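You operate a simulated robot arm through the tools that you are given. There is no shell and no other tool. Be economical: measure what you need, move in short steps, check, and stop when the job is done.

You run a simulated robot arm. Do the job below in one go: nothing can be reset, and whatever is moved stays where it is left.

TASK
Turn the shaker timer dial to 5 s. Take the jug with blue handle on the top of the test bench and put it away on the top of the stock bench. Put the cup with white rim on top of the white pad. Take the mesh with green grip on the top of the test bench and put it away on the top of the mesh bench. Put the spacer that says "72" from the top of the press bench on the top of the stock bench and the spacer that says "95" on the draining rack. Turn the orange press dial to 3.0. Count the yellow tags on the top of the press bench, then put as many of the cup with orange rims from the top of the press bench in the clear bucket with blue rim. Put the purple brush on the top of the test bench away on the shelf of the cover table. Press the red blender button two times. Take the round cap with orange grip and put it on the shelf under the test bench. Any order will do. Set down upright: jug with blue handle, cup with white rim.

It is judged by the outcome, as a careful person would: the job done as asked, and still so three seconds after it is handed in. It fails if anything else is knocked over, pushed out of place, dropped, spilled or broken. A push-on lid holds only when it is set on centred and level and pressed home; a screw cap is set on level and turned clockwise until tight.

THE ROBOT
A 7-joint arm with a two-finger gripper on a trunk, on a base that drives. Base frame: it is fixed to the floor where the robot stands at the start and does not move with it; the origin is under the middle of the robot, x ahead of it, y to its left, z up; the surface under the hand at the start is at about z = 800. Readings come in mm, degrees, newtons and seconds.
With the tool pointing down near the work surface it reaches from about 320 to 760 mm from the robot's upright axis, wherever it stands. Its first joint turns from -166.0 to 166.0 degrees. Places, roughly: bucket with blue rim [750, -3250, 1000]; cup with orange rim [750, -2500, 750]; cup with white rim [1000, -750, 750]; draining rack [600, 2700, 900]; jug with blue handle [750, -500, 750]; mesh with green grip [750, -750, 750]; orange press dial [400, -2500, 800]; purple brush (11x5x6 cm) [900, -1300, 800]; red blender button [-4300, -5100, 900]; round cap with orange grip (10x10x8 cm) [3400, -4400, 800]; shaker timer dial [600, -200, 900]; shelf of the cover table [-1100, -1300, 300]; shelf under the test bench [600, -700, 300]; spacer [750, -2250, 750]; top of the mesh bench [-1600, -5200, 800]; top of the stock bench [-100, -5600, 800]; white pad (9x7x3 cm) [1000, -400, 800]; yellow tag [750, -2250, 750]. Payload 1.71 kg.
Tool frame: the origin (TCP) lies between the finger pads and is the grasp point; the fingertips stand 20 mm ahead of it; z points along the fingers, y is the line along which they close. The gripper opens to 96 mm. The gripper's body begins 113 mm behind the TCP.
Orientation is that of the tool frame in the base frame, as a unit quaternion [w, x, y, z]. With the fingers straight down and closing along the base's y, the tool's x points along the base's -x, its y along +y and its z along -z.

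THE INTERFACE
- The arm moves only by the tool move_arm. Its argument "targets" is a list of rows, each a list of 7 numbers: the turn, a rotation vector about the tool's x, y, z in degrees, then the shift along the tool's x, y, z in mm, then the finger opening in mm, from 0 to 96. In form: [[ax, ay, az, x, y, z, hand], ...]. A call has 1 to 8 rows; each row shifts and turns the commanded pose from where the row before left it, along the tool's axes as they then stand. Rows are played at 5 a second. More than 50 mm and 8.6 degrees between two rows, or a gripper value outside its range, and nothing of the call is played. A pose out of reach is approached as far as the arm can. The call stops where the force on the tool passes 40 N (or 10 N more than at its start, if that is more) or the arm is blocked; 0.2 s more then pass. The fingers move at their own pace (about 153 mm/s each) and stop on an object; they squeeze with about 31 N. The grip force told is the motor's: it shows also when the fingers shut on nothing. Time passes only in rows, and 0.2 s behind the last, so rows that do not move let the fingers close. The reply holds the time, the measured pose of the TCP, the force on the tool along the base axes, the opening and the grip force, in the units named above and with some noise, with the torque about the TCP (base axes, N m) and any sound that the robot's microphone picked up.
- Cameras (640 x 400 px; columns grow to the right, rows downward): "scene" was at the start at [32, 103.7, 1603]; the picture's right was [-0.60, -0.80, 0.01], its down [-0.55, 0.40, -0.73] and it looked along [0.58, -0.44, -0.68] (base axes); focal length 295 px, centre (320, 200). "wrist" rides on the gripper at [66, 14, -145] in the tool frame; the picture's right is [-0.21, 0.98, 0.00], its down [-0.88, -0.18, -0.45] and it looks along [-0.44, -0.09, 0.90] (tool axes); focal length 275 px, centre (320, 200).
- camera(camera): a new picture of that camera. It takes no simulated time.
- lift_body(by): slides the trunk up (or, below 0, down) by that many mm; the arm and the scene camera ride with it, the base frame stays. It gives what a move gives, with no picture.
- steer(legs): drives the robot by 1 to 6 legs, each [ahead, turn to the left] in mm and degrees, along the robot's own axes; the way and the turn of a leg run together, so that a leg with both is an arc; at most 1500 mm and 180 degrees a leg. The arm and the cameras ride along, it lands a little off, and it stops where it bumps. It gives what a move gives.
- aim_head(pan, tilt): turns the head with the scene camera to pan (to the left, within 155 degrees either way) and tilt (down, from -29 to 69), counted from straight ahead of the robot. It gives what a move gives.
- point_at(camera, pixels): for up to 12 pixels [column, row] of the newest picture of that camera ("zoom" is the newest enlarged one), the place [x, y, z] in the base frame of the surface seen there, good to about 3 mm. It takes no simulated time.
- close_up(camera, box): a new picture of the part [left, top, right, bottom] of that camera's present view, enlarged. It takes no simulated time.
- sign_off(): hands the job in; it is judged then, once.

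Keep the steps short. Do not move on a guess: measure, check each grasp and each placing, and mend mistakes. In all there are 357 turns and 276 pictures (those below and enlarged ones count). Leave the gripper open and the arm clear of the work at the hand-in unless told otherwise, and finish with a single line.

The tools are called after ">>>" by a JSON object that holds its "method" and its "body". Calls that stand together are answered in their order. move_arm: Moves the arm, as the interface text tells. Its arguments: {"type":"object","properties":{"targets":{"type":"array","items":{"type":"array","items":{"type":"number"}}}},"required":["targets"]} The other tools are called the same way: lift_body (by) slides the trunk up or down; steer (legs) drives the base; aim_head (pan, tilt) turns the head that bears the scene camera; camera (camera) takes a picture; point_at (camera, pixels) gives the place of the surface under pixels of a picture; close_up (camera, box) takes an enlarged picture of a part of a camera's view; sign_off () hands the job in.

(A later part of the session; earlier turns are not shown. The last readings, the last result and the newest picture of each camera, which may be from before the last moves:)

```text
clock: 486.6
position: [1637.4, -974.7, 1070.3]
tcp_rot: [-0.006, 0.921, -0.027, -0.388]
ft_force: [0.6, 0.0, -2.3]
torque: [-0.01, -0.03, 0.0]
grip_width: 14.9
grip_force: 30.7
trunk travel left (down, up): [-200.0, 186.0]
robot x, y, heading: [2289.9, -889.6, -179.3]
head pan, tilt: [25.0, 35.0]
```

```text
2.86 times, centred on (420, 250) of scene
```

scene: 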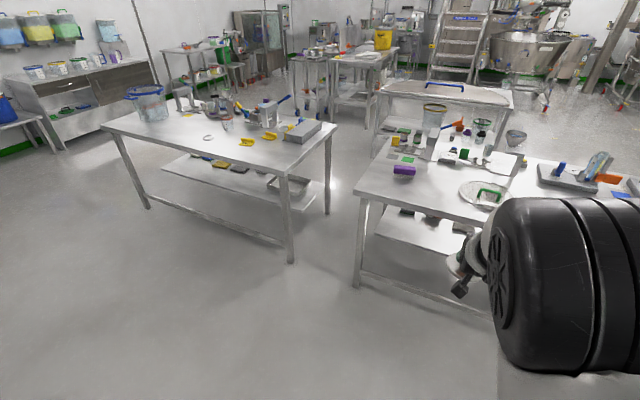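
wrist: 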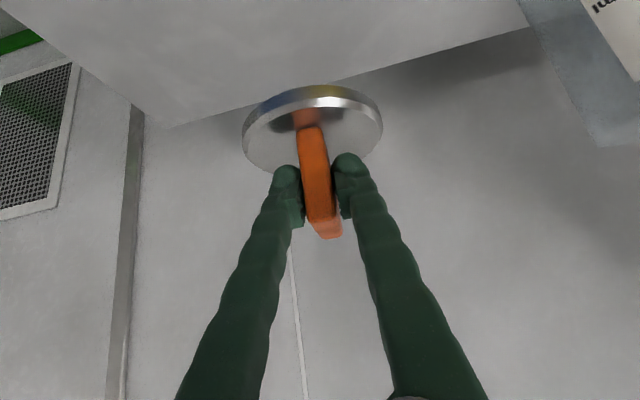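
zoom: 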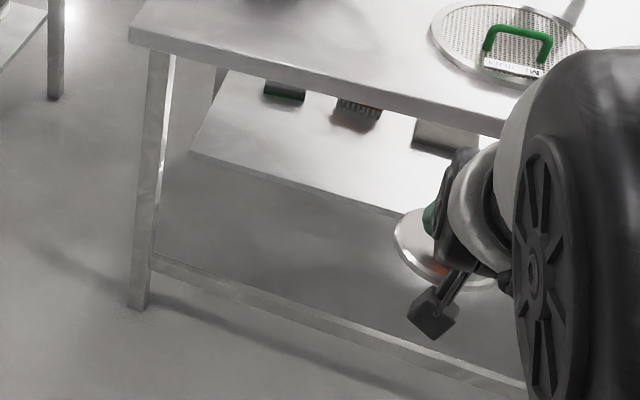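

The shelf reaches only from the front side to x≈785, so the far side is set back; I go round to the front side with the cap.

>>> {"method": "steer", "body": {"legs": [[500, 0], [0, -90], [1500, 0], [290, 0], [0, 90], [1500, 0]]}}

>>> {"method": "steer", "body": {"legs": [[450, 0], [0, 90], [1500, 0], [200, 0], [0, 90]]}}

>>> {"method": "aim_head", "body": {"pan": 30, "tilt": 45}}

>>> {"method": "camera", "body": {"camera": "scene"}}

```text
clock: 515.6
position: [-383.0, 790.6, 1069.3]
tcp_rot: [-0.006, 0.921, -0.025, -0.388]
ft_force: [-0.7, 0.3, -2.4]
torque: [0.0, -0.03, 0.01]
grip_width: 15.2
grip_force: 30.9
trunk travel left (down, up): [-200.0, 186.0]
robot x, y, heading: [268.8, 879.5, -178.8]
head pan, tilt: [25.0, 35.0]
```

```text
clock: 536.3
position: [491.3, -737.5, 1078.9]
tcp_rot: [0.395, 0.027, 0.918, -0.004]
ft_force: [0.6, -0.8, -3.0]
torque: [-0.01, 0.04, 0.0]
grip_width: 15.0
grip_force: 30.4
trunk travel left (down, up): [-200.0, 186.0]
robot x, y, heading: [-151.6, -826.2, 0.9]
head pan, tilt: [25.0, 35.0]
```

```text
clock: 537.0
position: [474.5, -739.2, 1088.2]
tcp_rot: [0.401, 0.027, 0.916, -0.004]
ft_force: [0.6, 0.5, -3.1]
torque: [-0.04, 0.04, 0.02]
grip_width: 14.9
grip_force: 30.7
trunk travel left (down, up): [-200.0, 186.0]
robot x, y, heading: [-147.9, -828.3, 1.0]
head pan, tilt: [30.0, 45.0]
```

```text
146 pictures are left
```

scene: 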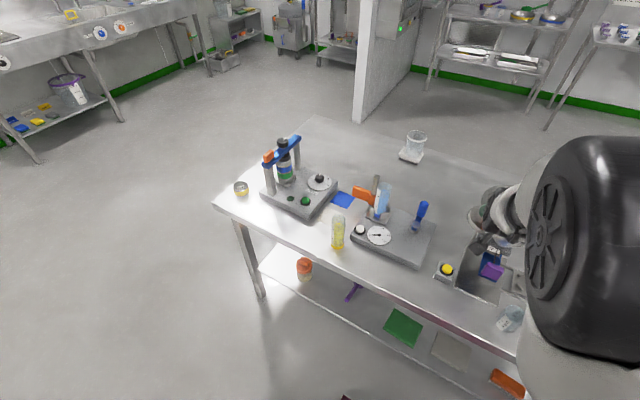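

>>> {"method": "point_at", "body": {"camera": "scene", "pixels": [[265, 270], [320, 305], [370, 335], [303, 268], [330, 290], [353, 291], [372, 310], [403, 328], [452, 348], [340, 268], [440, 385], [375, 300]]}}

>>> {"method": "close_up", "body": {"camera": "scene", "box": [240, 230, 530, 400]}}

```text
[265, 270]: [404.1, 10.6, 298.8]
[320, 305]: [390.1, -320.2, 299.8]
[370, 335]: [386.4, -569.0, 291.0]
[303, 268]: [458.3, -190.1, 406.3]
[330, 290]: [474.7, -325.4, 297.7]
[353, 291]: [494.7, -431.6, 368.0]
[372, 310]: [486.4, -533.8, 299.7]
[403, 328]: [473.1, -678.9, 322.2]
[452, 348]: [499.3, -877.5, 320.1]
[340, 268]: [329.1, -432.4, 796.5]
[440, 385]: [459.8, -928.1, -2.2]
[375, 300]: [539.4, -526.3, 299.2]
```

```text
2.21 times, centred on (385, 315) of scene
```

zoom: 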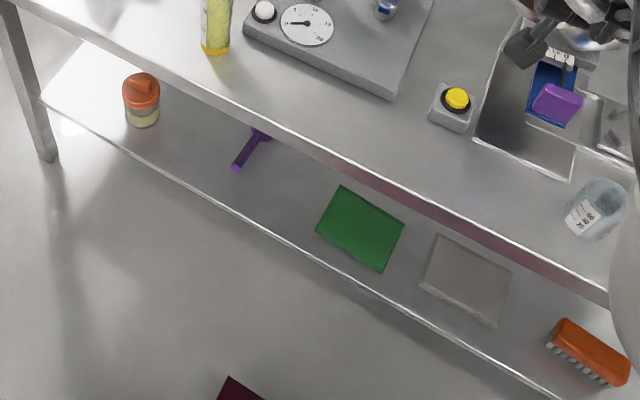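

Free place on the shelf between the orange bottle (y≈-190) and the purple tool (y≈-431): target (455,-310), shelf z 300. I position the robot back from the bench at that height of y.

>>> {"method": "steer", "body": {"legs": [[-120, 0], [0, 89], [420, 0], [0, -90], [-150, 0]]}}

>>> {"method": "lift_body", "body": {"by": -200}}

```text
clock: 550.7
position: [224.5, -352.8, 1086.7]
tcp_rot: [0.401, 0.051, 0.915, -0.015]
ft_force: [-1.3, -0.2, -3.4]
torque: [0.0, 0.01, 0.03]
grip_width: 15.2
grip_force: 31.6
trunk travel left (down, up): [-200.0, 186.0]
robot x, y, heading: [-405.5, -406.5, -2.4]
head pan, tilt: [30.0, 45.0]
```

```text
clock: 552.9
position: [222.9, -355.3, 886.7]
tcp_rot: [0.401, 0.051, 0.914, -0.013]
ft_force: [-0.6, -0.1, -3.1]
torque: [0.03, 0.06, -0.01]
grip_width: 15.0
grip_force: 31.0
trunk travel left (down, up): [0.0, 386.0]
robot x, y, heading: [-407.0, -410.5, -2.3]
head pan, tilt: [30.0, 45.0]
```

>>> {"method": "move_arm", "body": {"targets": [[0, 2.2, 0, 0, 0, 0, 5], [0, 0, 0, 31, 0, 31, 5], [0, 0, 0, 31, 0, 31, 5], [0, 0, 0, 31, 0, 31, 5], [0, 0, 0, 31, 0, 31, 5], [0, 0, 0, 31, 0, 31, 5], [0, 0, 0, 0, 0, 0, 5]]}}

>>> {"method": "camera", "body": {"camera": "wrist"}}

```text
clock: 554.5
position: [225.1, -348.6, 670.0]
tcp_rot: [0.384, 0.051, 0.922, -0.014]
ft_force: [0.9, 0.5, -2.2]
torque: [0.03, 0.04, -0.01]
grip_width: 15.1
grip_force: 31.7
trunk travel left (down, up): [0.0, 386.0]
robot x, y, heading: [-408.1, -407.6, -2.3]
head pan, tilt: [30.0, 45.0]
```

```text
144 pictures are left
```

wrist: 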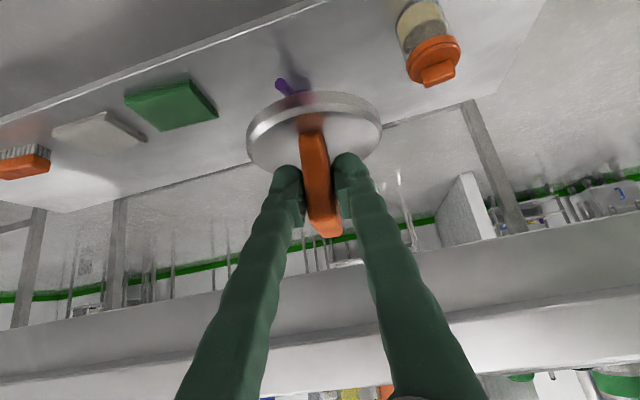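

>>> {"method": "move_arm", "body": {"targets": [[0, 0, 0, 30, 7, 30, 5], [0, 0, 0, 30, 7, 30, 5], [0, 0, 0, 30, 7, 30, 5], [0, 0, 0, 30, 7, 30, 5], [0, 0, 0, 30, 7, 30, 5], [0, 0, 0, 30, 7, 30, 5], [0, 0, 0, 20, 3, 20, 5], [0, 0, 0, 0, 0, 0, 5]]}}

>>> {"method": "camera", "body": {"camera": "wrist"}}

>>> {"method": "camera", "body": {"camera": "scene"}}

```text
clock: 556.3
position: [229.6, -300.8, 385.8]
tcp_rot: [0.383, 0.052, 0.922, -0.014]
ft_force: [-0.6, -0.6, -2.8]
torque: [0.01, 0.04, -0.01]
grip_width: 15.0
grip_force: 30.7
trunk travel left (down, up): [0.0, 386.0]
robot x, y, heading: [-407.5, -407.1, -2.2]
head pan, tilt: [30.0, 45.0]
```

```text
143 pictures are left
```

wrist: 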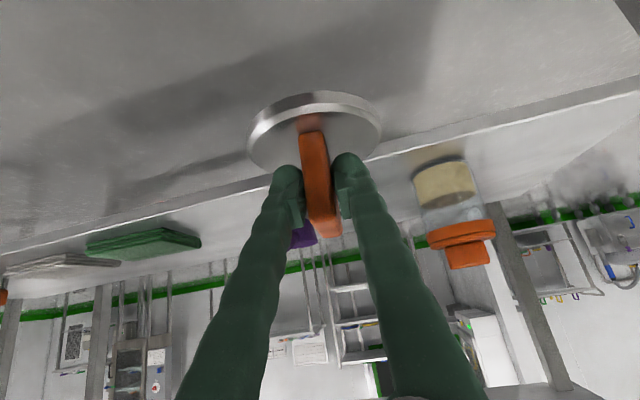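

```text
142 pictures are left
```

scene: 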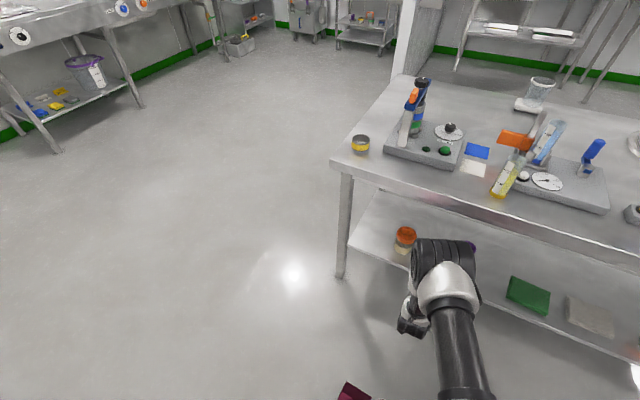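

>>> {"method": "point_at", "body": {"camera": "scene", "pixels": [[445, 242], [415, 245], [470, 245], [447, 285], [405, 325], [412, 300], [430, 320], [460, 360]]}}

```text
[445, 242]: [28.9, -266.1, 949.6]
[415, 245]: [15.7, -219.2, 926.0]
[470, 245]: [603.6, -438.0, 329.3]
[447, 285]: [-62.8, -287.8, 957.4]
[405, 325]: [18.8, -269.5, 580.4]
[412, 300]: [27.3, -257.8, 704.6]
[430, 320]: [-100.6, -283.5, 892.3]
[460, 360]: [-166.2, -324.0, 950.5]
```

The elbow stays about 45 mm clear of the bench edge if I drive in 225 mm. I do that.

>>> {"method": "steer", "body": {"legs": [[222, 0]]}}

>>> {"method": "camera", "body": {"camera": "wrist"}}

>>> {"method": "camera", "body": {"camera": "scene"}}

```text
clock: 558.0
position: [449.6, -309.8, 386.9]
tcp_rot: [0.383, 0.052, 0.922, -0.015]
ft_force: [-0.3, -1.0, -2.8]
torque: [0.01, 0.09, 0.02]
grip_width: 15.1
grip_force: 31.2
trunk travel left (down, up): [0.0, 386.0]
robot x, y, heading: [-185.3, -418.0, -2.5]
head pan, tilt: [30.0, 45.0]
```

```text
141 pictures are left
```

wrist: 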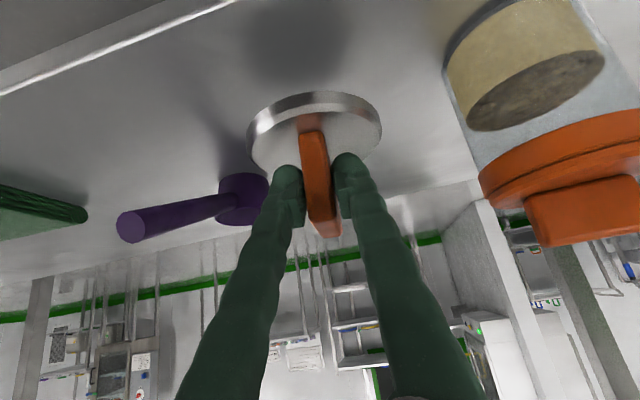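

```text
140 pictures are left
```

scene: 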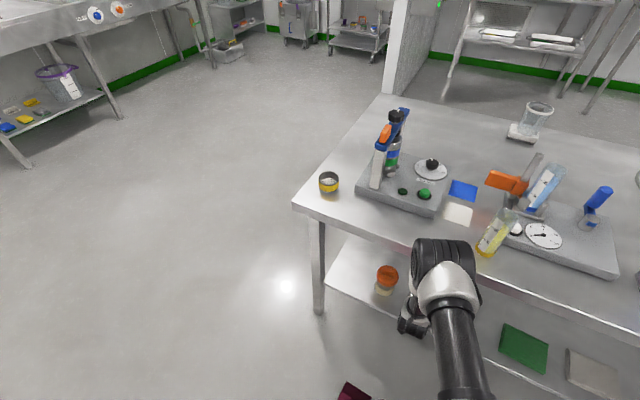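

>>> {"method": "point_at", "body": {"camera": "wrist", "pixels": [[240, 200], [225, 215], [150, 225], [262, 185], [450, 60], [300, 40], [480, 120], [530, 90]]}}

```text
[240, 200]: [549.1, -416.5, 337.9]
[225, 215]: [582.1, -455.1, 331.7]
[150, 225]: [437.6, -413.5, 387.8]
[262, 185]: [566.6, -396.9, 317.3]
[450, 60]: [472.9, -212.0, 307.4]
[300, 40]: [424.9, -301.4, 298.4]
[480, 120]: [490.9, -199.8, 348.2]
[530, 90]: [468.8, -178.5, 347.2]
```

Clear on both sides. I lower to the shelf.

>>> {"method": "move_arm", "body": {"targets": [[0, 0, 0, 14, 0, 14, 5], [0, 0, 0, 8, 0, 8, 5], [0, 0, 0, 2, 0, 2, 5], [0, 0, 0, 0, 0, 0, 5]]}}

```text
clock: 559.0
position: [444.9, -310.4, 361.4]
tcp_rot: [0.39, 0.052, 0.919, -0.014]
ft_force: [0.0, -0.1, -3.2]
torque: [-0.02, 0.03, -0.01]
grip_width: 15.0
grip_force: 31.1
trunk travel left (down, up): [0.0, 386.0]
robot x, y, heading: [-184.4, -414.9, -2.0]
head pan, tilt: [30.0, 45.0]
```

>>> {"method": "move_arm", "body": {"targets": [[0, 0.8, 0, 4, 0, 4, 5], [0, 0, 0, 3, 0, 3, 5], [0, 0, 0, 0, 0, 0, 5]]}}

```text
clock: 559.8
position: [446.4, -309.5, 352.0]
tcp_rot: [0.384, 0.051, 0.922, -0.013]
ft_force: [-0.1, 0.1, -2.4]
torque: [0.01, 0.06, -0.01]
grip_width: 15.1
grip_force: 31.0
trunk travel left (down, up): [0.0, 386.0]
robot x, y, heading: [-184.8, -419.7, -2.1]
head pan, tilt: [30.0, 45.0]
```

>>> {"method": "move_arm", "body": {"targets": [[0, 0, 0, 1.5, 0, 1.5, 5], [0, 0, 0, 1, 0, 1, 5], [0, 0, 0, 0, 0, 0, 5]]}}

```text
clock: 560.6
position: [446.5, -309.3, 351.3]
tcp_rot: [0.387, 0.051, 0.921, -0.013]
ft_force: [-3.7, 4.2, 18.2]
torque: [0.05, 0.42, 0.02]
grip_width: 14.9
grip_force: 31.4
trunk travel left (down, up): [0.0, 386.0]
robot x, y, heading: [-181.6, -416.9, -2.1]
head pan, tilt: [30.0, 45.0]
```

Contact. I open and withdraw along the tool axis.

>>> {"method": "move_arm", "body": {"targets": [[0, 0, 0, 0, 0, 0, 25], [0, 0, 0, 0, 0, 0, 40], [0, 0, 0, 0, 0, 0, 40], [0, 0, 0, 0, 0, -30, 40], [0, 0, 0, 0, 0, -45, 40], [0, 0, 0, 0, 0, -30, 40], [0, 0, 0, 0, 0, 0, 40]]}}

>>> {"method": "camera", "body": {"camera": "wrist"}}

```text
clock: 562.2
position: [369.6, -301.6, 420.8]
tcp_rot: [0.385, 0.052, 0.922, -0.014]
ft_force: [-0.1, 0.4, 0.5]
torque: [0.03, 0.0, -0.02]
grip_width: 39.7
grip_force: 0.0
trunk travel left (down, up): [0.0, 386.0]
robot x, y, heading: [-184.1, -414.6, -2.3]
head pan, tilt: [30.0, 45.0]
```

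```text
139 pictures are left
```

wrist: 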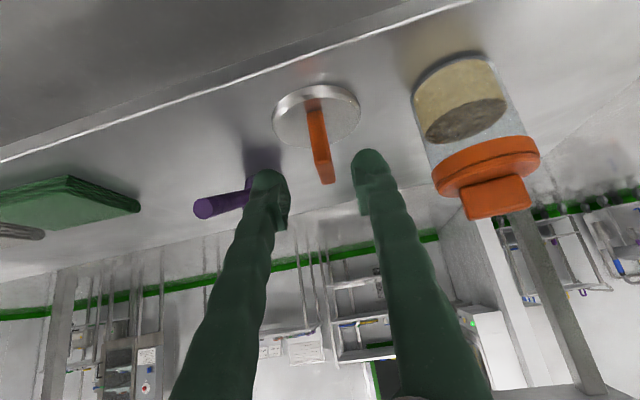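

The cap stands on the shelf. I back out, raise the arm and trunk, and bring the tool vertical.

>>> {"method": "steer", "body": {"legs": [[-230, 0]]}}

>>> {"method": "lift_body", "body": {"by": 200}}

>>> {"method": "move_arm", "body": {"targets": [[0, 0, 0, -33, 0, -33, 60], [0, 0, 0, -33, 0, -33, 60], [0, 0, 0, -33, 0, -33, 60], [0, 0, 0, -33, 0, -33, 60], [0, 0, 0, -33, 0, -33, 60], [0, 0, 0, -33, 0, -33, 60], [0, 0, 0, -33, 0, -33, 60], [0, 0, 0, -33, 0, -33, 60]]}}

>>> {"method": "move_arm", "body": {"targets": [[0, 0, 0, -33, 0, -33, 60], [0, 0, 0, -33, 0, -33, 60], [0, 8.5, 0, 0, 0, 0, 60], [0, 8.5, 0, 0, 0, 0, 60], [0, 8.5, 0, 0, 0, 0, 60], [0, 8.5, 0, 0, 0, 0, 60], [0, 8.5, 0, 0, 0, 0, 60], [0, 3, 0, 0, 0, 0, 60]]}}

```text
clock: 564.0
position: [136.9, -292.3, 421.2]
tcp_rot: [0.384, 0.05, 0.922, -0.012]
ft_force: [0.5, 0.4, -0.2]
torque: [0.01, -0.02, 0.01]
grip_width: 40.2
grip_force: 0.1
trunk travel left (down, up): [0.0, 386.0]
robot x, y, heading: [-417.1, -412.0, -2.4]
head pan, tilt: [30.0, 45.0]
```

```text
clock: 566.2
position: [130.9, -291.0, 630.0]
tcp_rot: [0.391, 0.05, 0.919, -0.013]
ft_force: [0.1, 0.6, -0.3]
torque: [0.01, -0.01, -0.03]
grip_width: 39.9
grip_force: 0.0
trunk travel left (down, up): [-200.0, 186.0]
robot x, y, heading: [-420.5, -407.4, -2.2]
head pan, tilt: [30.0, 45.0]
```

```text
clock: 568.0
position: [118.6, -299.0, 1001.5]
tcp_rot: [0.392, 0.051, 0.919, -0.013]
ft_force: [-0.3, 0.1, 0.2]
torque: [0.0, -0.01, 0.02]
grip_width: 60.0
grip_force: 0.1
trunk travel left (down, up): [-200.0, 186.0]
robot x, y, heading: [-415.7, -406.3, -2.1]
head pan, tilt: [30.0, 45.0]
```

```text
clock: 569.8
position: [123.4, -304.7, 1094.6]
tcp_rot: [0.043, 0.06, 0.997, -0.003]
ft_force: [-0.1, -0.2, -0.5]
torque: [0.01, -0.01, 0.04]
grip_width: 60.0
grip_force: 0.2
out of reach, approached as far as the arm can: row 3
trunk travel left (down, up): [-200.0, 186.0]
robot x, y, heading: [-419.6, -408.4, -2.3]
head pan, tilt: [30.0, 45.0]
```

I level the tool and drive up to the test bench to recheck the timer dial closely.

>>> {"method": "move_arm", "body": {"targets": [[0, 4.9, 0, 0, 0, -40, 60], [0, 0, 6.9, 0, 0, -30, 60], [0, 0, 0, 0, 0, 0, 60]]}}

>>> {"method": "steer", "body": {"legs": [[0, 20], [390, 0], [0, -18]]}}

>>> {"method": "camera", "body": {"camera": "wrist"}}

```text
clock: 570.6
position: [118.9, -301.6, 1164.9]
tcp_rot: [0.001, 0.122, 0.993, -0.002]
ft_force: [-0.6, 0.2, 0.0]
torque: [-0.02, -0.01, 0.0]
grip_width: 59.8
grip_force: 0.0
trunk travel left (down, up): [-200.0, 186.0]
robot x, y, heading: [-417.7, -409.4, -2.1]
head pan, tilt: [30.0, 45.0]
```

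```text
clock: 575.6
position: [488.9, -165.4, 1166.4]
tcp_rot: [0.002, 0.104, 0.995, -0.003]
ft_force: [0.2, 0.2, -0.6]
torque: [0.02, 0.0, 0.0]
grip_width: 60.0
grip_force: 0.1
trunk travel left (down, up): [-200.0, 186.0]
robot x, y, heading: [-46.7, -284.3, -0.4]
head pan, tilt: [30.0, 45.0]
```

```text
138 pictures are left
```

wrist: 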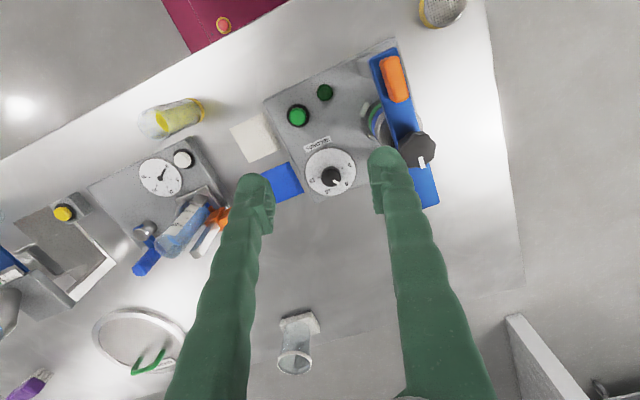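

>>> {"method": "close_up", "body": {"camera": "wrist", "box": [295, 140, 365, 210]}}

>>> {"method": "point_at", "body": {"camera": "zoom", "pixels": [[320, 200], [330, 230], [360, 238]]}}

```text
5.71 times, centred on (330, 175) of wrist
```

zoom: 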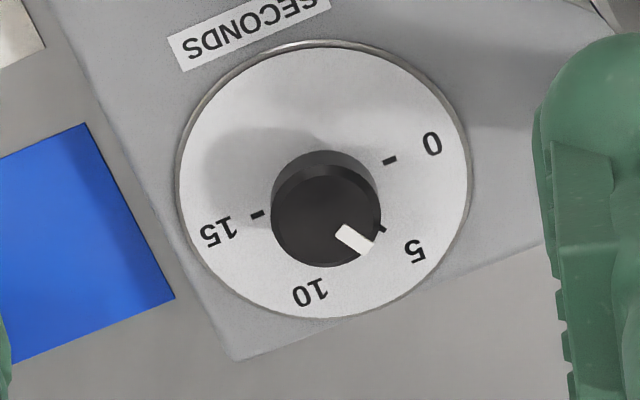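

```text
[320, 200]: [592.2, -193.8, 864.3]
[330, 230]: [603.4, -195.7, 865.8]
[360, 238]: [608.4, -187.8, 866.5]
```

The pointer lines up with the 5 tick. Now the brush and the mesh, from the far side of the test bench. I drive round.

>>> {"method": "steer", "body": {"legs": [[-150, 0], [0, 90], [1180, 0], [0, -90], [1500, 0], [150, 0]]}}

>>> {"method": "steer", "body": {"legs": [[0, -90], [1500, 0], [500, 0], [0, -90]]}}

>>> {"method": "aim_head", "body": {"pan": 15, "tilt": 45}}

>>> {"method": "camera", "body": {"camera": "scene"}}

>>> {"method": "camera", "body": {"camera": "wrist"}}

```text
clock: 600.6
position: [1966.3, 979.7, 1181.8]
tcp_rot: [0.015, 0.113, 0.994, -0.001]
ft_force: [0.0, -0.2, 0.4]
torque: [-0.02, 0.01, -0.03]
grip_width: 59.9
grip_force: 0.0
trunk travel left (down, up): [-200.0, 186.0]
robot x, y, heading: [1465.4, 867.5, -1.4]
head pan, tilt: [30.0, 45.0]
```

```text
clock: 620.4
position: [974.3, -1267.7, 1169.6]
tcp_rot: [-0.003, 0.995, -0.095, -0.005]
ft_force: [0.8, -0.1, 0.1]
torque: [-0.01, -0.01, -0.03]
grip_width: 60.1
grip_force: 0.1
trunk travel left (down, up): [-200.0, 186.0]
robot x, y, heading: [1494.9, -1147.4, -179.2]
head pan, tilt: [30.0, 45.0]
```

```text
clock: 621.2
position: [992.3, -1268.6, 1177.2]
tcp_rot: [-0.002, 0.995, -0.097, -0.013]
ft_force: [-0.2, 0.3, -0.2]
torque: [-0.01, -0.01, 0.0]
grip_width: 59.7
grip_force: 0.1
trunk travel left (down, up): [-200.0, 186.0]
robot x, y, heading: [1494.1, -1139.1, -179.4]
head pan, tilt: [15.0, 45.0]
```

```text
136 pictures are left
```

scene: 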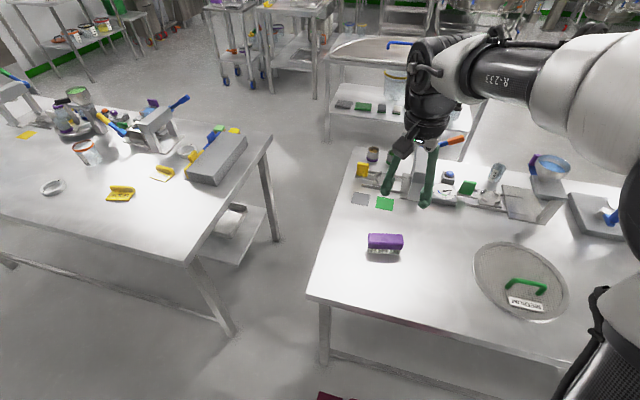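

```text
135 pictures are left
```

wrist: 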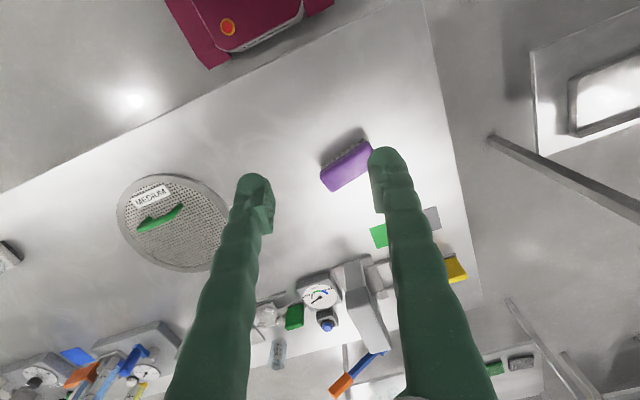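

>>> {"method": "close_up", "body": {"camera": "scene", "box": [345, 215, 425, 275]}}

>>> {"method": "point_at", "body": {"camera": "scene", "pixels": [[370, 236], [402, 236], [386, 236], [372, 243], [401, 243], [370, 252], [398, 252], [385, 262]]}}

>>> {"method": "point_at", "body": {"camera": "wrist", "pixels": [[347, 166], [322, 174], [330, 190], [368, 145], [345, 160], [340, 182], [365, 165]]}}

```text
6.67 times, centred on (385, 245) of scene
```

zoom: 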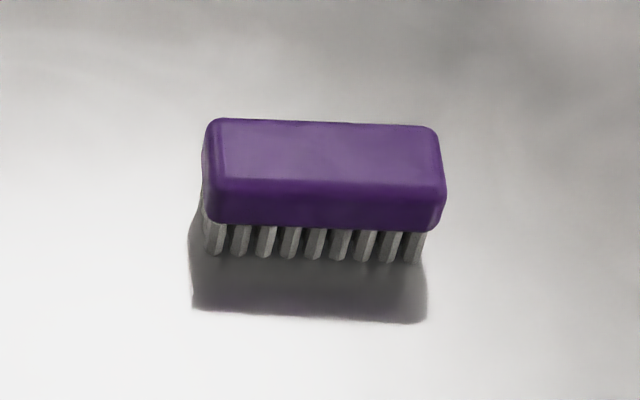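

```text
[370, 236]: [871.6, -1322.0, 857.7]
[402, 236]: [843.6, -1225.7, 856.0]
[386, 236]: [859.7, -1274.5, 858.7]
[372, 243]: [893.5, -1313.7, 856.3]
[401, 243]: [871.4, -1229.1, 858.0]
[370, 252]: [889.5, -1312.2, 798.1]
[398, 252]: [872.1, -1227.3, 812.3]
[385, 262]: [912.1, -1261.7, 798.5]
```

```text
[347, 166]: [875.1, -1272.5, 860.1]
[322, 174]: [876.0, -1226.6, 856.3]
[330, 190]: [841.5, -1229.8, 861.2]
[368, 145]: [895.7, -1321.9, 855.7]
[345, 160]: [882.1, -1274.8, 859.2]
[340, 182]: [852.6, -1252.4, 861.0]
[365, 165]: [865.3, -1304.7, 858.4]
```

Brush: centre (868,-1274), long axis at 106°, body z 830–859, about 50 wide. I will grip it across with the hand tilted 45° along its length (leaning to -y), so it can go onto a low shelf. First I shift the robot along the bench.

>>> {"method": "steer", "body": {"legs": [[0, 89], [270, 0], [0, -90], [50, 0]]}}

>>> {"method": "move_arm", "body": {"targets": [[0, 1.5, 8.5, 0, 0, 0, 80], [0, 0, 8.5, 0, 0, 0, 80], [0, 0, 8.5, 0, 0, 0, 80], [0, 0, 8.5, 0, 0, 0, 80], [0, 0, 8.5, 0, 0, 0, 80], [0, 0, 8.5, 0, 0, 0, 80], [0, 0, 8.5, 0, 0, 0, 80], [0, 0, 3, 0, 0, 0, 80]]}}

```text
clock: 632.9
position: [945.3, -1499.4, 1184.3]
tcp_rot: [-0.003, 0.991, -0.133, -0.02]
ft_force: [-0.3, -0.4, 0.3]
torque: [0.01, -0.02, -0.02]
grip_width: 60.0
grip_force: 0.1
trunk travel left (down, up): [-200.0, 186.0]
robot x, y, heading: [1441.6, -1414.5, 176.6]
head pan, tilt: [15.0, 45.0]
```

```text
clock: 634.6
position: [936.2, -1498.5, 1179.9]
tcp_rot: [0.0, 0.778, -0.629, -0.004]
ft_force: [-0.1, -0.2, -0.5]
torque: [0.0, 0.01, 0.0]
grip_width: 79.9
grip_force: 0.0
trunk travel left (down, up): [-200.0, 186.0]
robot x, y, heading: [1437.7, -1416.0, 176.6]
head pan, tilt: [15.0, 45.0]
```

>>> {"method": "move_arm", "body": {"targets": [[0, 0, -3.9, 0, 0, 0, 80], [0, -8.5, 0, 0, 0, 0, 80], [0, -8.5, 0, 0, 0, 0, 80], [0, -8.5, 0, 0, 0, 0, 80], [0, -8.5, 0, 0, 0, 0, 80], [0, -8.5, 0, 0, 0, 0, 80], [0, -2.5, 0, 0, 0, 0, 80], [0, 0, 0, 0, 0, 0, 80]]}}

>>> {"method": "camera", "body": {"camera": "wrist"}}

```text
clock: 636.5
position: [939.0, -1498.7, 1181.5]
tcp_rot: [-0.229, 0.736, -0.556, -0.311]
ft_force: [0.1, -0.5, 0.0]
torque: [0.03, 0.03, 0.04]
grip_width: 79.8
grip_force: 0.0
trunk travel left (down, up): [-200.0, 186.0]
robot x, y, heading: [1439.0, -1414.2, 176.7]
head pan, tilt: [15.0, 45.0]
```

```text
133 pictures are left
```

wrist: 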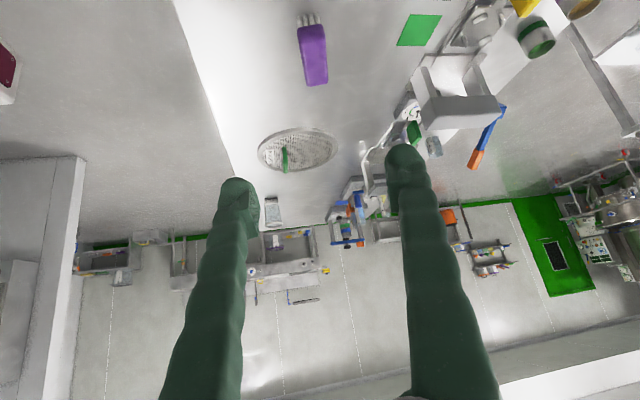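

>>> {"method": "move_arm", "body": {"targets": [[0, 0, 0, 12.1, 0.65, 42.2, 80], [0, 0, 0, 12.1, 0.65, 42.2, 80], [0, 0, 0, 12.1, 0.65, 42.2, 80], [0, 0, 0, 12.1, 0.65, 42.2, 80], [0, 0, 0, 12.1, 0.65, 42.2, 80], [0, 0, 0, 12.1, 0.65, 42.2, 80], [0, 0, 0, 0, 0, 0, 80]]}}

>>> {"method": "camera", "body": {"camera": "wrist"}}

```text
clock: 638.0
position: [897.0, -1374.2, 954.8]
tcp_rot: [-0.228, 0.737, -0.556, -0.31]
ft_force: [-0.1, 0.6, 0.2]
torque: [0.01, 0.02, -0.01]
grip_width: 80.2
grip_force: 0.2
trunk travel left (down, up): [-200.0, 186.0]
robot x, y, heading: [1438.8, -1415.7, 176.4]
head pan, tilt: [15.0, 45.0]
```

```text
132 pictures are left
```

wrist: 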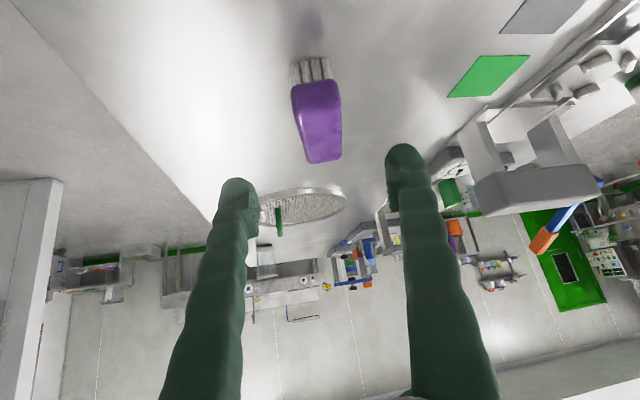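

Aligned: the brush body sits at col 318. I advance 150 mm along the tool and close.

>>> {"method": "move_arm", "body": {"targets": [[0, 0, 0, 0, 0, 45, 80], [0, 0, 0, 0, 0, 45, 80], [0, 0, 0, 0, 0, 40, 80], [0, 0, 0, 0, 0, 18, 80], [0, 0, 0, 0, 0, 0, 80]]}}

>>> {"method": "camera", "body": {"camera": "wrist"}}

```text
clock: 639.2
position: [867.0, -1275.9, 848.9]
tcp_rot: [-0.228, 0.737, -0.556, -0.309]
ft_force: [-1.2, 0.4, 0.0]
torque: [0.01, 0.0, 0.0]
grip_width: 80.1
grip_force: 0.1
trunk travel left (down, up): [-200.0, 186.0]
robot x, y, heading: [1442.9, -1418.0, 176.7]
head pan, tilt: [15.0, 45.0]
```

```text
131 pictures are left
```

wrist: 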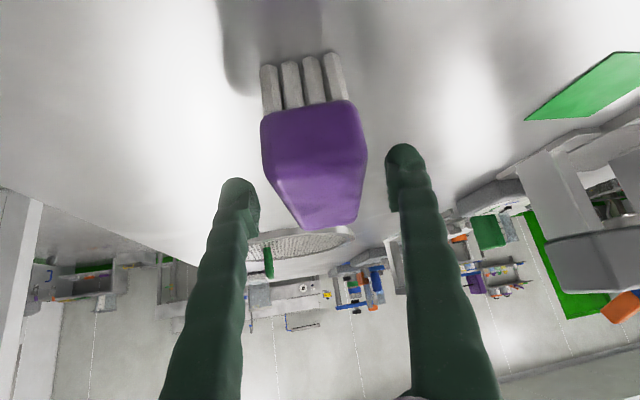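

>>> {"method": "move_arm", "body": {"targets": [[0, 0, 0, 0, 0, 0, 60], [0, 0, 0, 0, 0, 0, 40], [0, 0, 0, 0, 0, 0, 30], [0, 0, 0, -8, 0, -8, 30], [0, 0, 0, -30, 0, -30, 30], [0, 0, 0, -30, 0, -30, 30], [0, 0, 0, 0, 0, 0, 30]]}}

>>> {"method": "camera", "body": {"camera": "wrist"}}

```text
clock: 640.9
position: [867.1, -1276.5, 943.7]
tcp_rot: [-0.229, 0.737, -0.556, -0.309]
ft_force: [0.2, -0.6, -0.9]
torque: [-0.01, 0.0, 0.02]
grip_width: 47.0
grip_force: 30.8
trunk travel left (down, up): [-200.0, 186.0]
robot x, y, heading: [1439.8, -1413.9, 176.5]
head pan, tilt: [15.0, 45.0]
```

```text
130 pictures are left
```

wrist: 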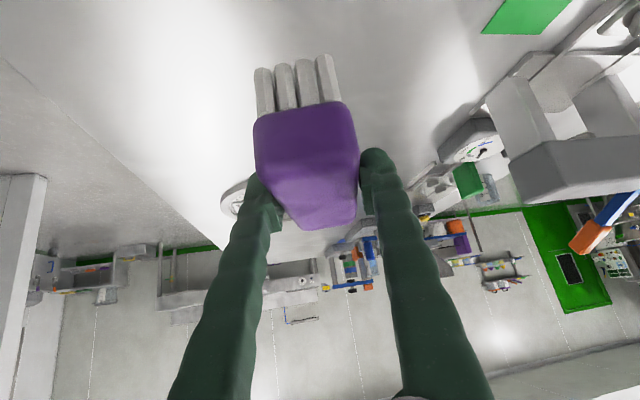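

Brush held (47 mm). I raise it and drive round by the north end to the cover table.

>>> {"method": "move_arm", "body": {"targets": [[0, 0, 0, -30, 0, -30, 30], [0, 0, 0, -30, 0, -30, 30], [0, 0, 0, -30, 0, -30, 30], [0, 0, 0, 0, 0, 0, 30]]}}

>>> {"method": "steer", "body": {"legs": [[-150, 0], [0, -87], [1500, 0], [800, 0], [0, 90], [1500, 0]]}}

>>> {"method": "steer", "body": {"legs": [[450, 0], [0, 90], [1500, 0]]}}

>>> {"method": "aim_head", "body": {"pan": -40, "tilt": 35}}

>>> {"method": "camera", "body": {"camera": "scene"}}

```text
clock: 641.9
position: [869.2, -1275.5, 1071.6]
tcp_rot: [-0.228, 0.737, -0.556, -0.309]
ft_force: [-0.6, 0.8, -1.2]
torque: [0.01, 0.0, 0.01]
grip_width: 46.9
grip_force: 31.1
trunk travel left (down, up): [-200.0, 186.0]
robot x, y, heading: [1437.4, -1414.3, 176.6]
head pan, tilt: [15.0, 45.0]
```

```text
clock: 671.7
position: [-488.0, 1015.3, 1071.4]
tcp_rot: [-0.22, 0.75, -0.538, -0.315]
ft_force: [-0.9, -0.3, -0.3]
torque: [0.04, 0.01, -0.03]
grip_width: 47.1
grip_force: 31.7
trunk travel left (down, up): [-200.0, 186.0]
robot x, y, heading: [89.1, 905.3, 179.3]
head pan, tilt: [15.0, 45.0]
```

```text
clock: 686.6
position: [-510.3, -1159.1, 1080.1]
tcp_rot: [0.073, 0.911, 0.145, -0.379]
ft_force: [-0.5, -0.7, -0.1]
torque: [0.03, -0.04, 0.02]
grip_width: 47.0
grip_force: 31.0
trunk travel left (down, up): [-200.0, 186.0]
robot x, y, heading: [-389.5, -599.5, -91.3]
head pan, tilt: [15.0, 45.0]
```

```text
clock: 687.9
position: [-510.4, -1142.5, 1088.4]
tcp_rot: [0.08, 0.91, 0.141, -0.381]
ft_force: [0.5, -0.4, -1.2]
torque: [0.01, -0.02, 0.0]
grip_width: 46.7
grip_force: 31.4
trunk travel left (down, up): [-200.0, 186.0]
robot x, y, heading: [-391.6, -596.2, -91.3]
head pan, tilt: [-40.0, 35.0]
```

```text
129 pictures are left
```

scene: 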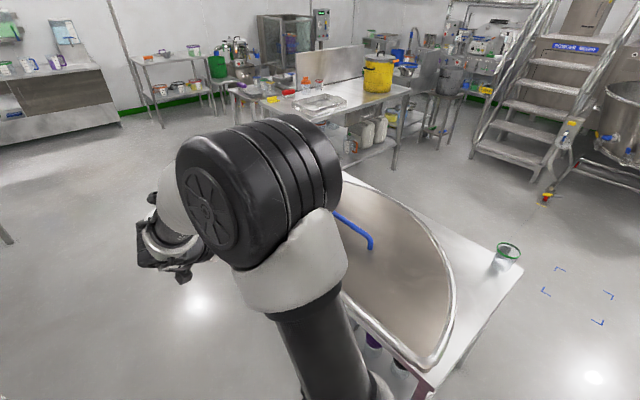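

>>> {"method": "point_at", "body": {"camera": "scene", "pixels": [[430, 388], [521, 268], [372, 340], [345, 173], [405, 355], [372, 245], [355, 312]]}}

>>> {"method": "steer", "body": {"legs": [[300, 0]]}}

>>> {"method": "aim_head", "body": {"pan": -70, "tilt": 50}}

>>> {"method": "camera", "body": {"camera": "scene"}}

```text
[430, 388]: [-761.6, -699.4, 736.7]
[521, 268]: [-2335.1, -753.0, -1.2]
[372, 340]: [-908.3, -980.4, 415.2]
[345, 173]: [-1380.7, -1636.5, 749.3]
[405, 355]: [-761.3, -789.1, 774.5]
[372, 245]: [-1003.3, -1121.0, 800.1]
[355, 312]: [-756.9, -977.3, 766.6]
```

```text
clock: 690.0
position: [-517.7, -1445.6, 1087.9]
tcp_rot: [0.078, 0.911, 0.139, -0.381]
ft_force: [-0.6, -0.3, -0.1]
torque: [0.05, 0.01, -0.03]
grip_width: 46.9
grip_force: 30.8
trunk travel left (down, up): [-200.0, 186.0]
robot x, y, heading: [-401.8, -905.3, -91.2]
head pan, tilt: [-40.0, 35.0]
```

```text
clock: 691.0
position: [-517.0, -1428.0, 1097.1]
tcp_rot: [0.087, 0.91, 0.137, -0.382]
ft_force: [-0.7, -1.0, -0.9]
torque: [0.03, 0.0, 0.0]
grip_width: 46.9
grip_force: 30.7
trunk travel left (down, up): [-200.0, 186.0]
robot x, y, heading: [-400.9, -900.4, -91.5]
head pan, tilt: [-70.0, 50.0]
```

```text
128 pictures are left
```

scene: 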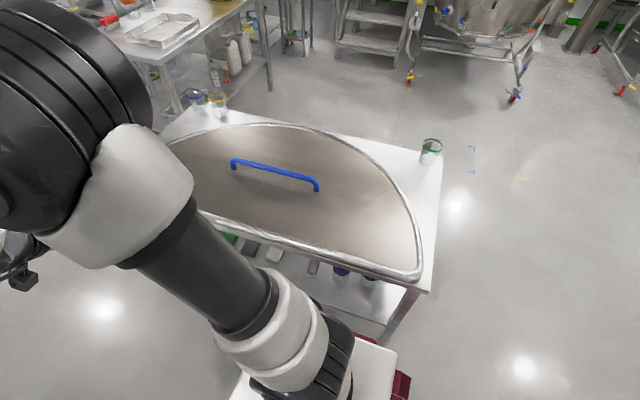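

>>> {"method": "point_at", "body": {"camera": "scene", "pixels": [[401, 385], [385, 360], [330, 375], [360, 345], [225, 236], [250, 250], [275, 258], [313, 270], [342, 280], [370, 290]]}}

>>> {"method": "close_up", "body": {"camera": "scene", "box": [200, 210, 430, 350]}}

```text
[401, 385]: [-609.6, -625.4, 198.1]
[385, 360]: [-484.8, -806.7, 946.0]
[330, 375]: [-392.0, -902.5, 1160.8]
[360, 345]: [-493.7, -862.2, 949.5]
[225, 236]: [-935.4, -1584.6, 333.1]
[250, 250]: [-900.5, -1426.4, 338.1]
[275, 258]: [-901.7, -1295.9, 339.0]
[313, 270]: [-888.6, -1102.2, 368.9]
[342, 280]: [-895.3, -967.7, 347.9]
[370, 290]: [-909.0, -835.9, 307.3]
```

```text
2.78 times, centred on (315, 280) of scene
```

zoom: 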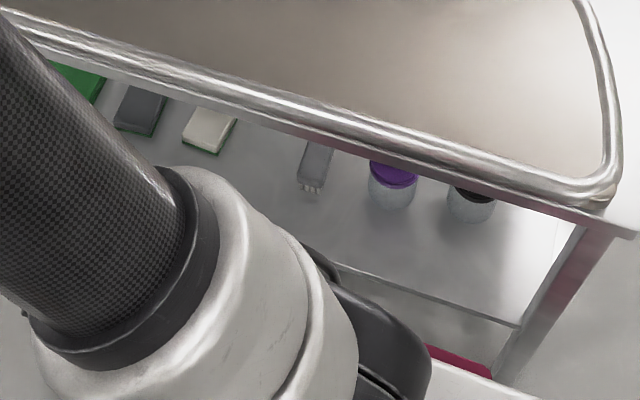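

>>> {"method": "point_at", "body": {"camera": "zoom", "pixels": [[470, 305], [400, 275], [510, 322], [440, 250], [270, 200], [313, 190], [220, 150], [185, 140], [300, 175], [250, 170]]}}

```text
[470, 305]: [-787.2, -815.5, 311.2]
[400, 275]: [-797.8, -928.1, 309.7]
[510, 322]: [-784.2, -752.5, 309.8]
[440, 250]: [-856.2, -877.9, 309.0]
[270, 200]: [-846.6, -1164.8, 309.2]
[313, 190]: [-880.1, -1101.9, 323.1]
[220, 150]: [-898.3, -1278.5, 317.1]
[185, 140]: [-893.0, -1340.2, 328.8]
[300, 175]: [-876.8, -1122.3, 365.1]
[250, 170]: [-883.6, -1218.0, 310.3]
```

The shelf edge is at x≈-785, z≈310; the gap between the white pad and the grey brush is free around (-850,-1195). I will reach in sideways from the aisle. I back up a little, lower the trunk, and straighten the brush's direction.

>>> {"method": "steer", "body": {"legs": [[-105, 0]]}}

>>> {"method": "lift_body", "body": {"by": -200}}

>>> {"method": "move_arm", "body": {"targets": [[5.05, 0, 5.05, 0, 0, 0, 30], [5.05, 0, 5.05, 0, 0, 0, 30], [5.05, 0, 5.05, 0, 0, 0, 30], [0, 0, 0, 0, 0, 0, 30]]}}

```text
clock: 692.2
position: [-516.8, -1324.7, 1095.4]
tcp_rot: [0.083, 0.91, 0.135, -0.383]
ft_force: [0.0, 1.1, -0.8]
torque: [-0.05, -0.01, 0.02]
grip_width: 46.8
grip_force: 31.2
trunk travel left (down, up): [-200.0, 186.0]
robot x, y, heading: [-400.3, -794.6, -91.6]
head pan, tilt: [-70.0, 50.0]
```

```text
clock: 694.4
position: [-515.9, -1319.5, 897.4]
tcp_rot: [0.086, 0.91, 0.135, -0.383]
ft_force: [-0.2, 0.2, -0.4]
torque: [-0.01, -0.03, 0.02]
grip_width: 47.1
grip_force: 31.2
trunk travel left (down, up): [0.0, 386.0]
robot x, y, heading: [-399.6, -793.1, -91.5]
head pan, tilt: [-70.0, 50.0]
```

```text
clock: 695.4
position: [-515.7, -1318.3, 898.3]
tcp_rot: [0.014, 0.923, -0.039, -0.382]
ft_force: [0.3, -0.3, -1.1]
torque: [0.01, -0.01, 0.0]
grip_width: 47.2
grip_force: 31.1
trunk travel left (down, up): [0.0, 386.0]
robot x, y, heading: [-395.9, -794.8, -91.5]
head pan, tilt: [-70.0, 50.0]
```

I remove the small roll and lower the arm in the aisle, clear of the table edge.

>>> {"method": "move_arm", "body": {"targets": [[0, 0, -4.6, 0, 0, 0, 30], [0, 0, 0, 24.4, -10.25, 34.3, 30], [0, 0, 0, 24.4, -10.25, 34.3, 30], [0, 0, 0, 24.4, -10.25, 34.3, 30], [0, 0, 0, 24.4, -10.25, 34.3, 30], [0, 0, 0, 24.4, -10.25, 34.3, 30], [0, 0, 0, 24.4, -10.25, 34.3, 30], [0, 0, 0, 0, 0, 0, 30]]}}

>>> {"method": "move_arm", "body": {"targets": [[0, 0, 0, 24.4, -10.25, 34.3, 30], [0, 0, 0, 24.4, -10.25, 34.3, 30], [0, 0, 0, 24.4, -10.25, 34.3, 30], [0, 0, 0, 24.4, -10.25, 34.3, 30], [0, 0, 0, 24.4, -10.25, 34.3, 30], [0, 0, 0, 24.4, -10.25, 34.3, 30], [0, 0, 0, 0, 0, 0, 30]]}}

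>>> {"method": "camera", "body": {"camera": "wrist"}}

>>> {"method": "camera", "body": {"camera": "scene"}}

```text
clock: 697.2
position: [-557.6, -1261.2, 646.8]
tcp_rot: [-0.001, 0.924, -0.001, -0.383]
ft_force: [1.0, 0.3, -0.8]
torque: [0.0, -0.01, 0.01]
grip_width: 46.8
grip_force: 30.8
trunk travel left (down, up): [0.0, 386.0]
robot x, y, heading: [-399.7, -794.5, -91.5]
head pan, tilt: [-70.0, 50.0]
```

```text
clock: 698.8
position: [-600.4, -1198.4, 398.2]
tcp_rot: [0.001, 0.924, 0.001, -0.383]
ft_force: [0.4, -0.7, -0.6]
torque: [-0.02, 0.01, -0.02]
grip_width: 47.0
grip_force: 31.1
trunk travel left (down, up): [0.0, 386.0]
robot x, y, heading: [-399.8, -796.5, -91.7]
head pan, tilt: [-70.0, 50.0]
```

```text
126 pictures are left
```

wrist: 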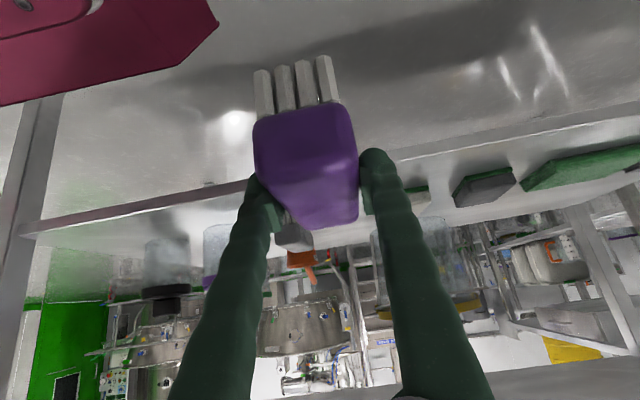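

```text
125 pictures are left
```

scene: 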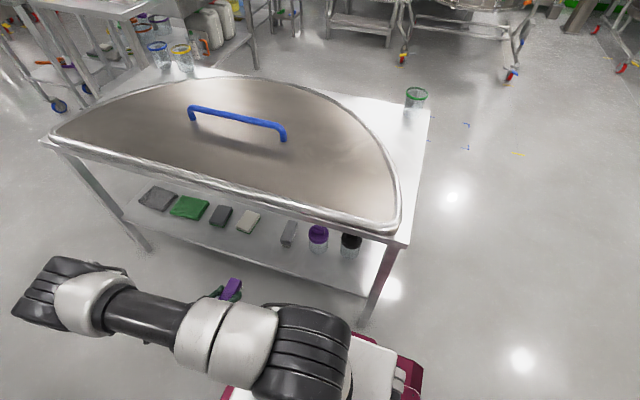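

>>> {"method": "point_at", "body": {"camera": "scene", "pixels": [[290, 232], [287, 243], [249, 222], [238, 225], [259, 225], [275, 240], [265, 250], [255, 245], [232, 288]]}}

>>> {"method": "close_up", "body": {"camera": "scene", "box": [180, 180, 380, 310]}}

```text
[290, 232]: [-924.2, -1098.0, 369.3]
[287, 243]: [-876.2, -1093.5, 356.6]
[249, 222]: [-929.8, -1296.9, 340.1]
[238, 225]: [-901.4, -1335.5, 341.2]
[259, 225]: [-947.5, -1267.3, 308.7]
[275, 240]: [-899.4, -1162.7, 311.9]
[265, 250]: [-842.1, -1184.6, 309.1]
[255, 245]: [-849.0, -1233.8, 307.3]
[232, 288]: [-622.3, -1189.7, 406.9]
```

```text
3.08 times, centred on (280, 245) of scene
```

zoom: 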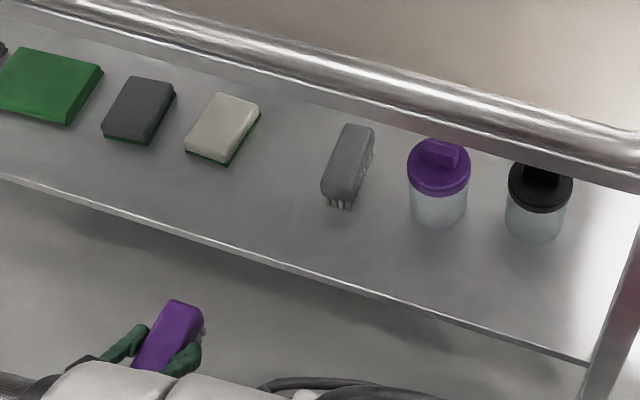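

The gap is free. I move 250 mm in over the shelf.

>>> {"method": "move_arm", "body": {"targets": [[0, 0, 0, -29.5, 0, 29.5, 30], [0, 0, 0, -29.5, 0, 29.5, 30], [0, 0, 0, -29.5, 0, 29.5, 30], [0, 0, 0, -29.5, 0, 29.5, 30], [0, 0, 0, -29.5, 0, 29.5, 30], [0, 0, 0, -29.5, 0, 29.5, 30], [0, 0, 0, 0, 0, 0, 30]]}}

>>> {"method": "close_up", "body": {"camera": "scene", "box": [180, 180, 380, 310]}}

```text
clock: 700.4
position: [-850.4, -1198.5, 399.8]
tcp_rot: [0.0, 0.924, 0.0, -0.383]
ft_force: [-0.1, 0.4, -0.7]
torque: [0.02, -0.02, -0.03]
grip_width: 46.9
grip_force: 30.6
trunk travel left (down, up): [0.0, 386.0]
robot x, y, heading: [-398.8, -794.3, -91.2]
head pan, tilt: [-70.0, 50.0]
```

```text
3.08 times, centred on (280, 245) of scene
```

zoom: 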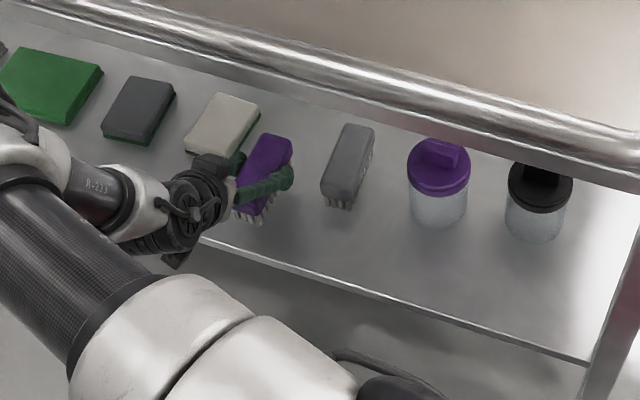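

>>> {"method": "move_arm", "body": {"targets": [[0, 0, 0, 14, 0, 14, 30], [0, 0, 0, 11, 0, 11, 30], [0, 0, 0, 2, 0, 2, 30], [0, 0, 0, 0, 0, 0, 30]]}}

>>> {"method": "move_arm", "body": {"targets": [[0, 0, 0, 1.2, 0, 1.2, 30], [0, 0, 0, 1.2, 0, 1.2, 30], [0, 0, 0, 0, 0, 0, 30]]}}

```text
clock: 701.4
position: [-850.7, -1200.0, 361.3]
tcp_rot: [0.0, 0.924, 0.0, -0.382]
ft_force: [-0.4, -0.4, -1.2]
torque: [-0.03, -0.06, 0.03]
grip_width: 46.8
grip_force: 31.4
trunk travel left (down, up): [0.0, 386.0]
robot x, y, heading: [-401.0, -793.3, -91.5]
head pan, tilt: [-70.0, 50.0]
```

```text
clock: 702.2
position: [-850.6, -1200.3, 359.4]
tcp_rot: [0.001, 0.923, 0.0, -0.384]
ft_force: [3.8, 2.3, 19.5]
torque: [0.04, 0.37, -0.03]
grip_width: 46.8
grip_force: 31.3
trunk travel left (down, up): [0.0, 386.0]
robot x, y, heading: [-395.6, -793.4, -91.7]
head pan, tilt: [-70.0, 50.0]
```

Contact. I open to 66 and withdraw along the tool axis.

>>> {"method": "move_arm", "body": {"targets": [[0, 0, 0, 0, 0, 0, 56], [0, 0, 0, 0, 0, 0, 66], [0, 0, 0, 0, 0, 0, 66], [0, 0, 0, 0, 0, -30, 66], [0, 0, 0, 0, 0, -45, 66], [0, 0, 0, 0, 0, -45, 66], [0, 0, 0, 0, 0, 0, 66]]}}

>>> {"method": "close_up", "body": {"camera": "scene", "box": [180, 180, 380, 310]}}

>>> {"method": "camera", "body": {"camera": "wrist"}}

```text
clock: 703.8
position: [-766.8, -1197.4, 440.8]
tcp_rot: [0.0, 0.924, 0.0, -0.383]
ft_force: [0.0, 0.1, 0.2]
torque: [0.03, -0.04, -0.03]
grip_width: 66.0
grip_force: 0.0
trunk travel left (down, up): [0.0, 386.0]
robot x, y, heading: [-401.4, -793.8, -91.6]
head pan, tilt: [-70.0, 50.0]
```

```text
3.08 times, centred on (280, 245) of scene
```

zoom: 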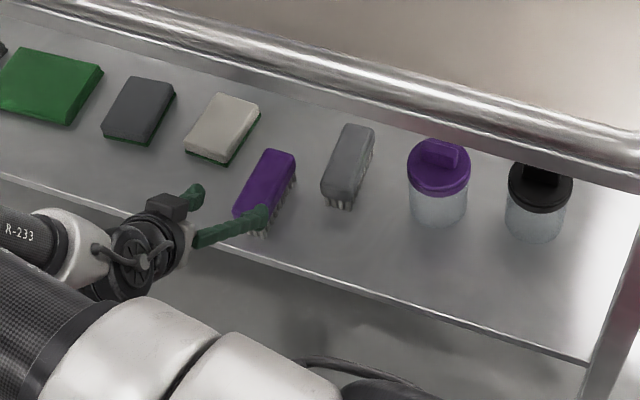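

```text
121 pictures are left
```

wrist: 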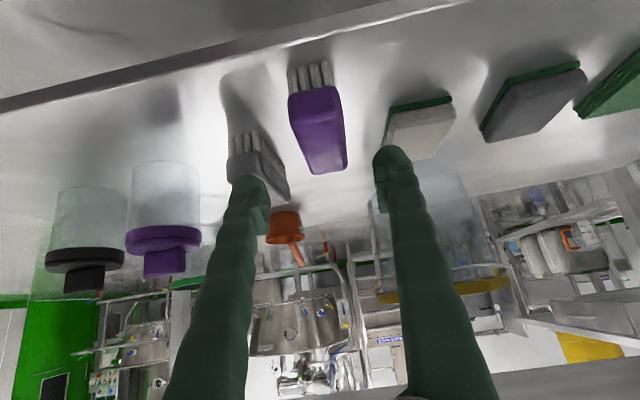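

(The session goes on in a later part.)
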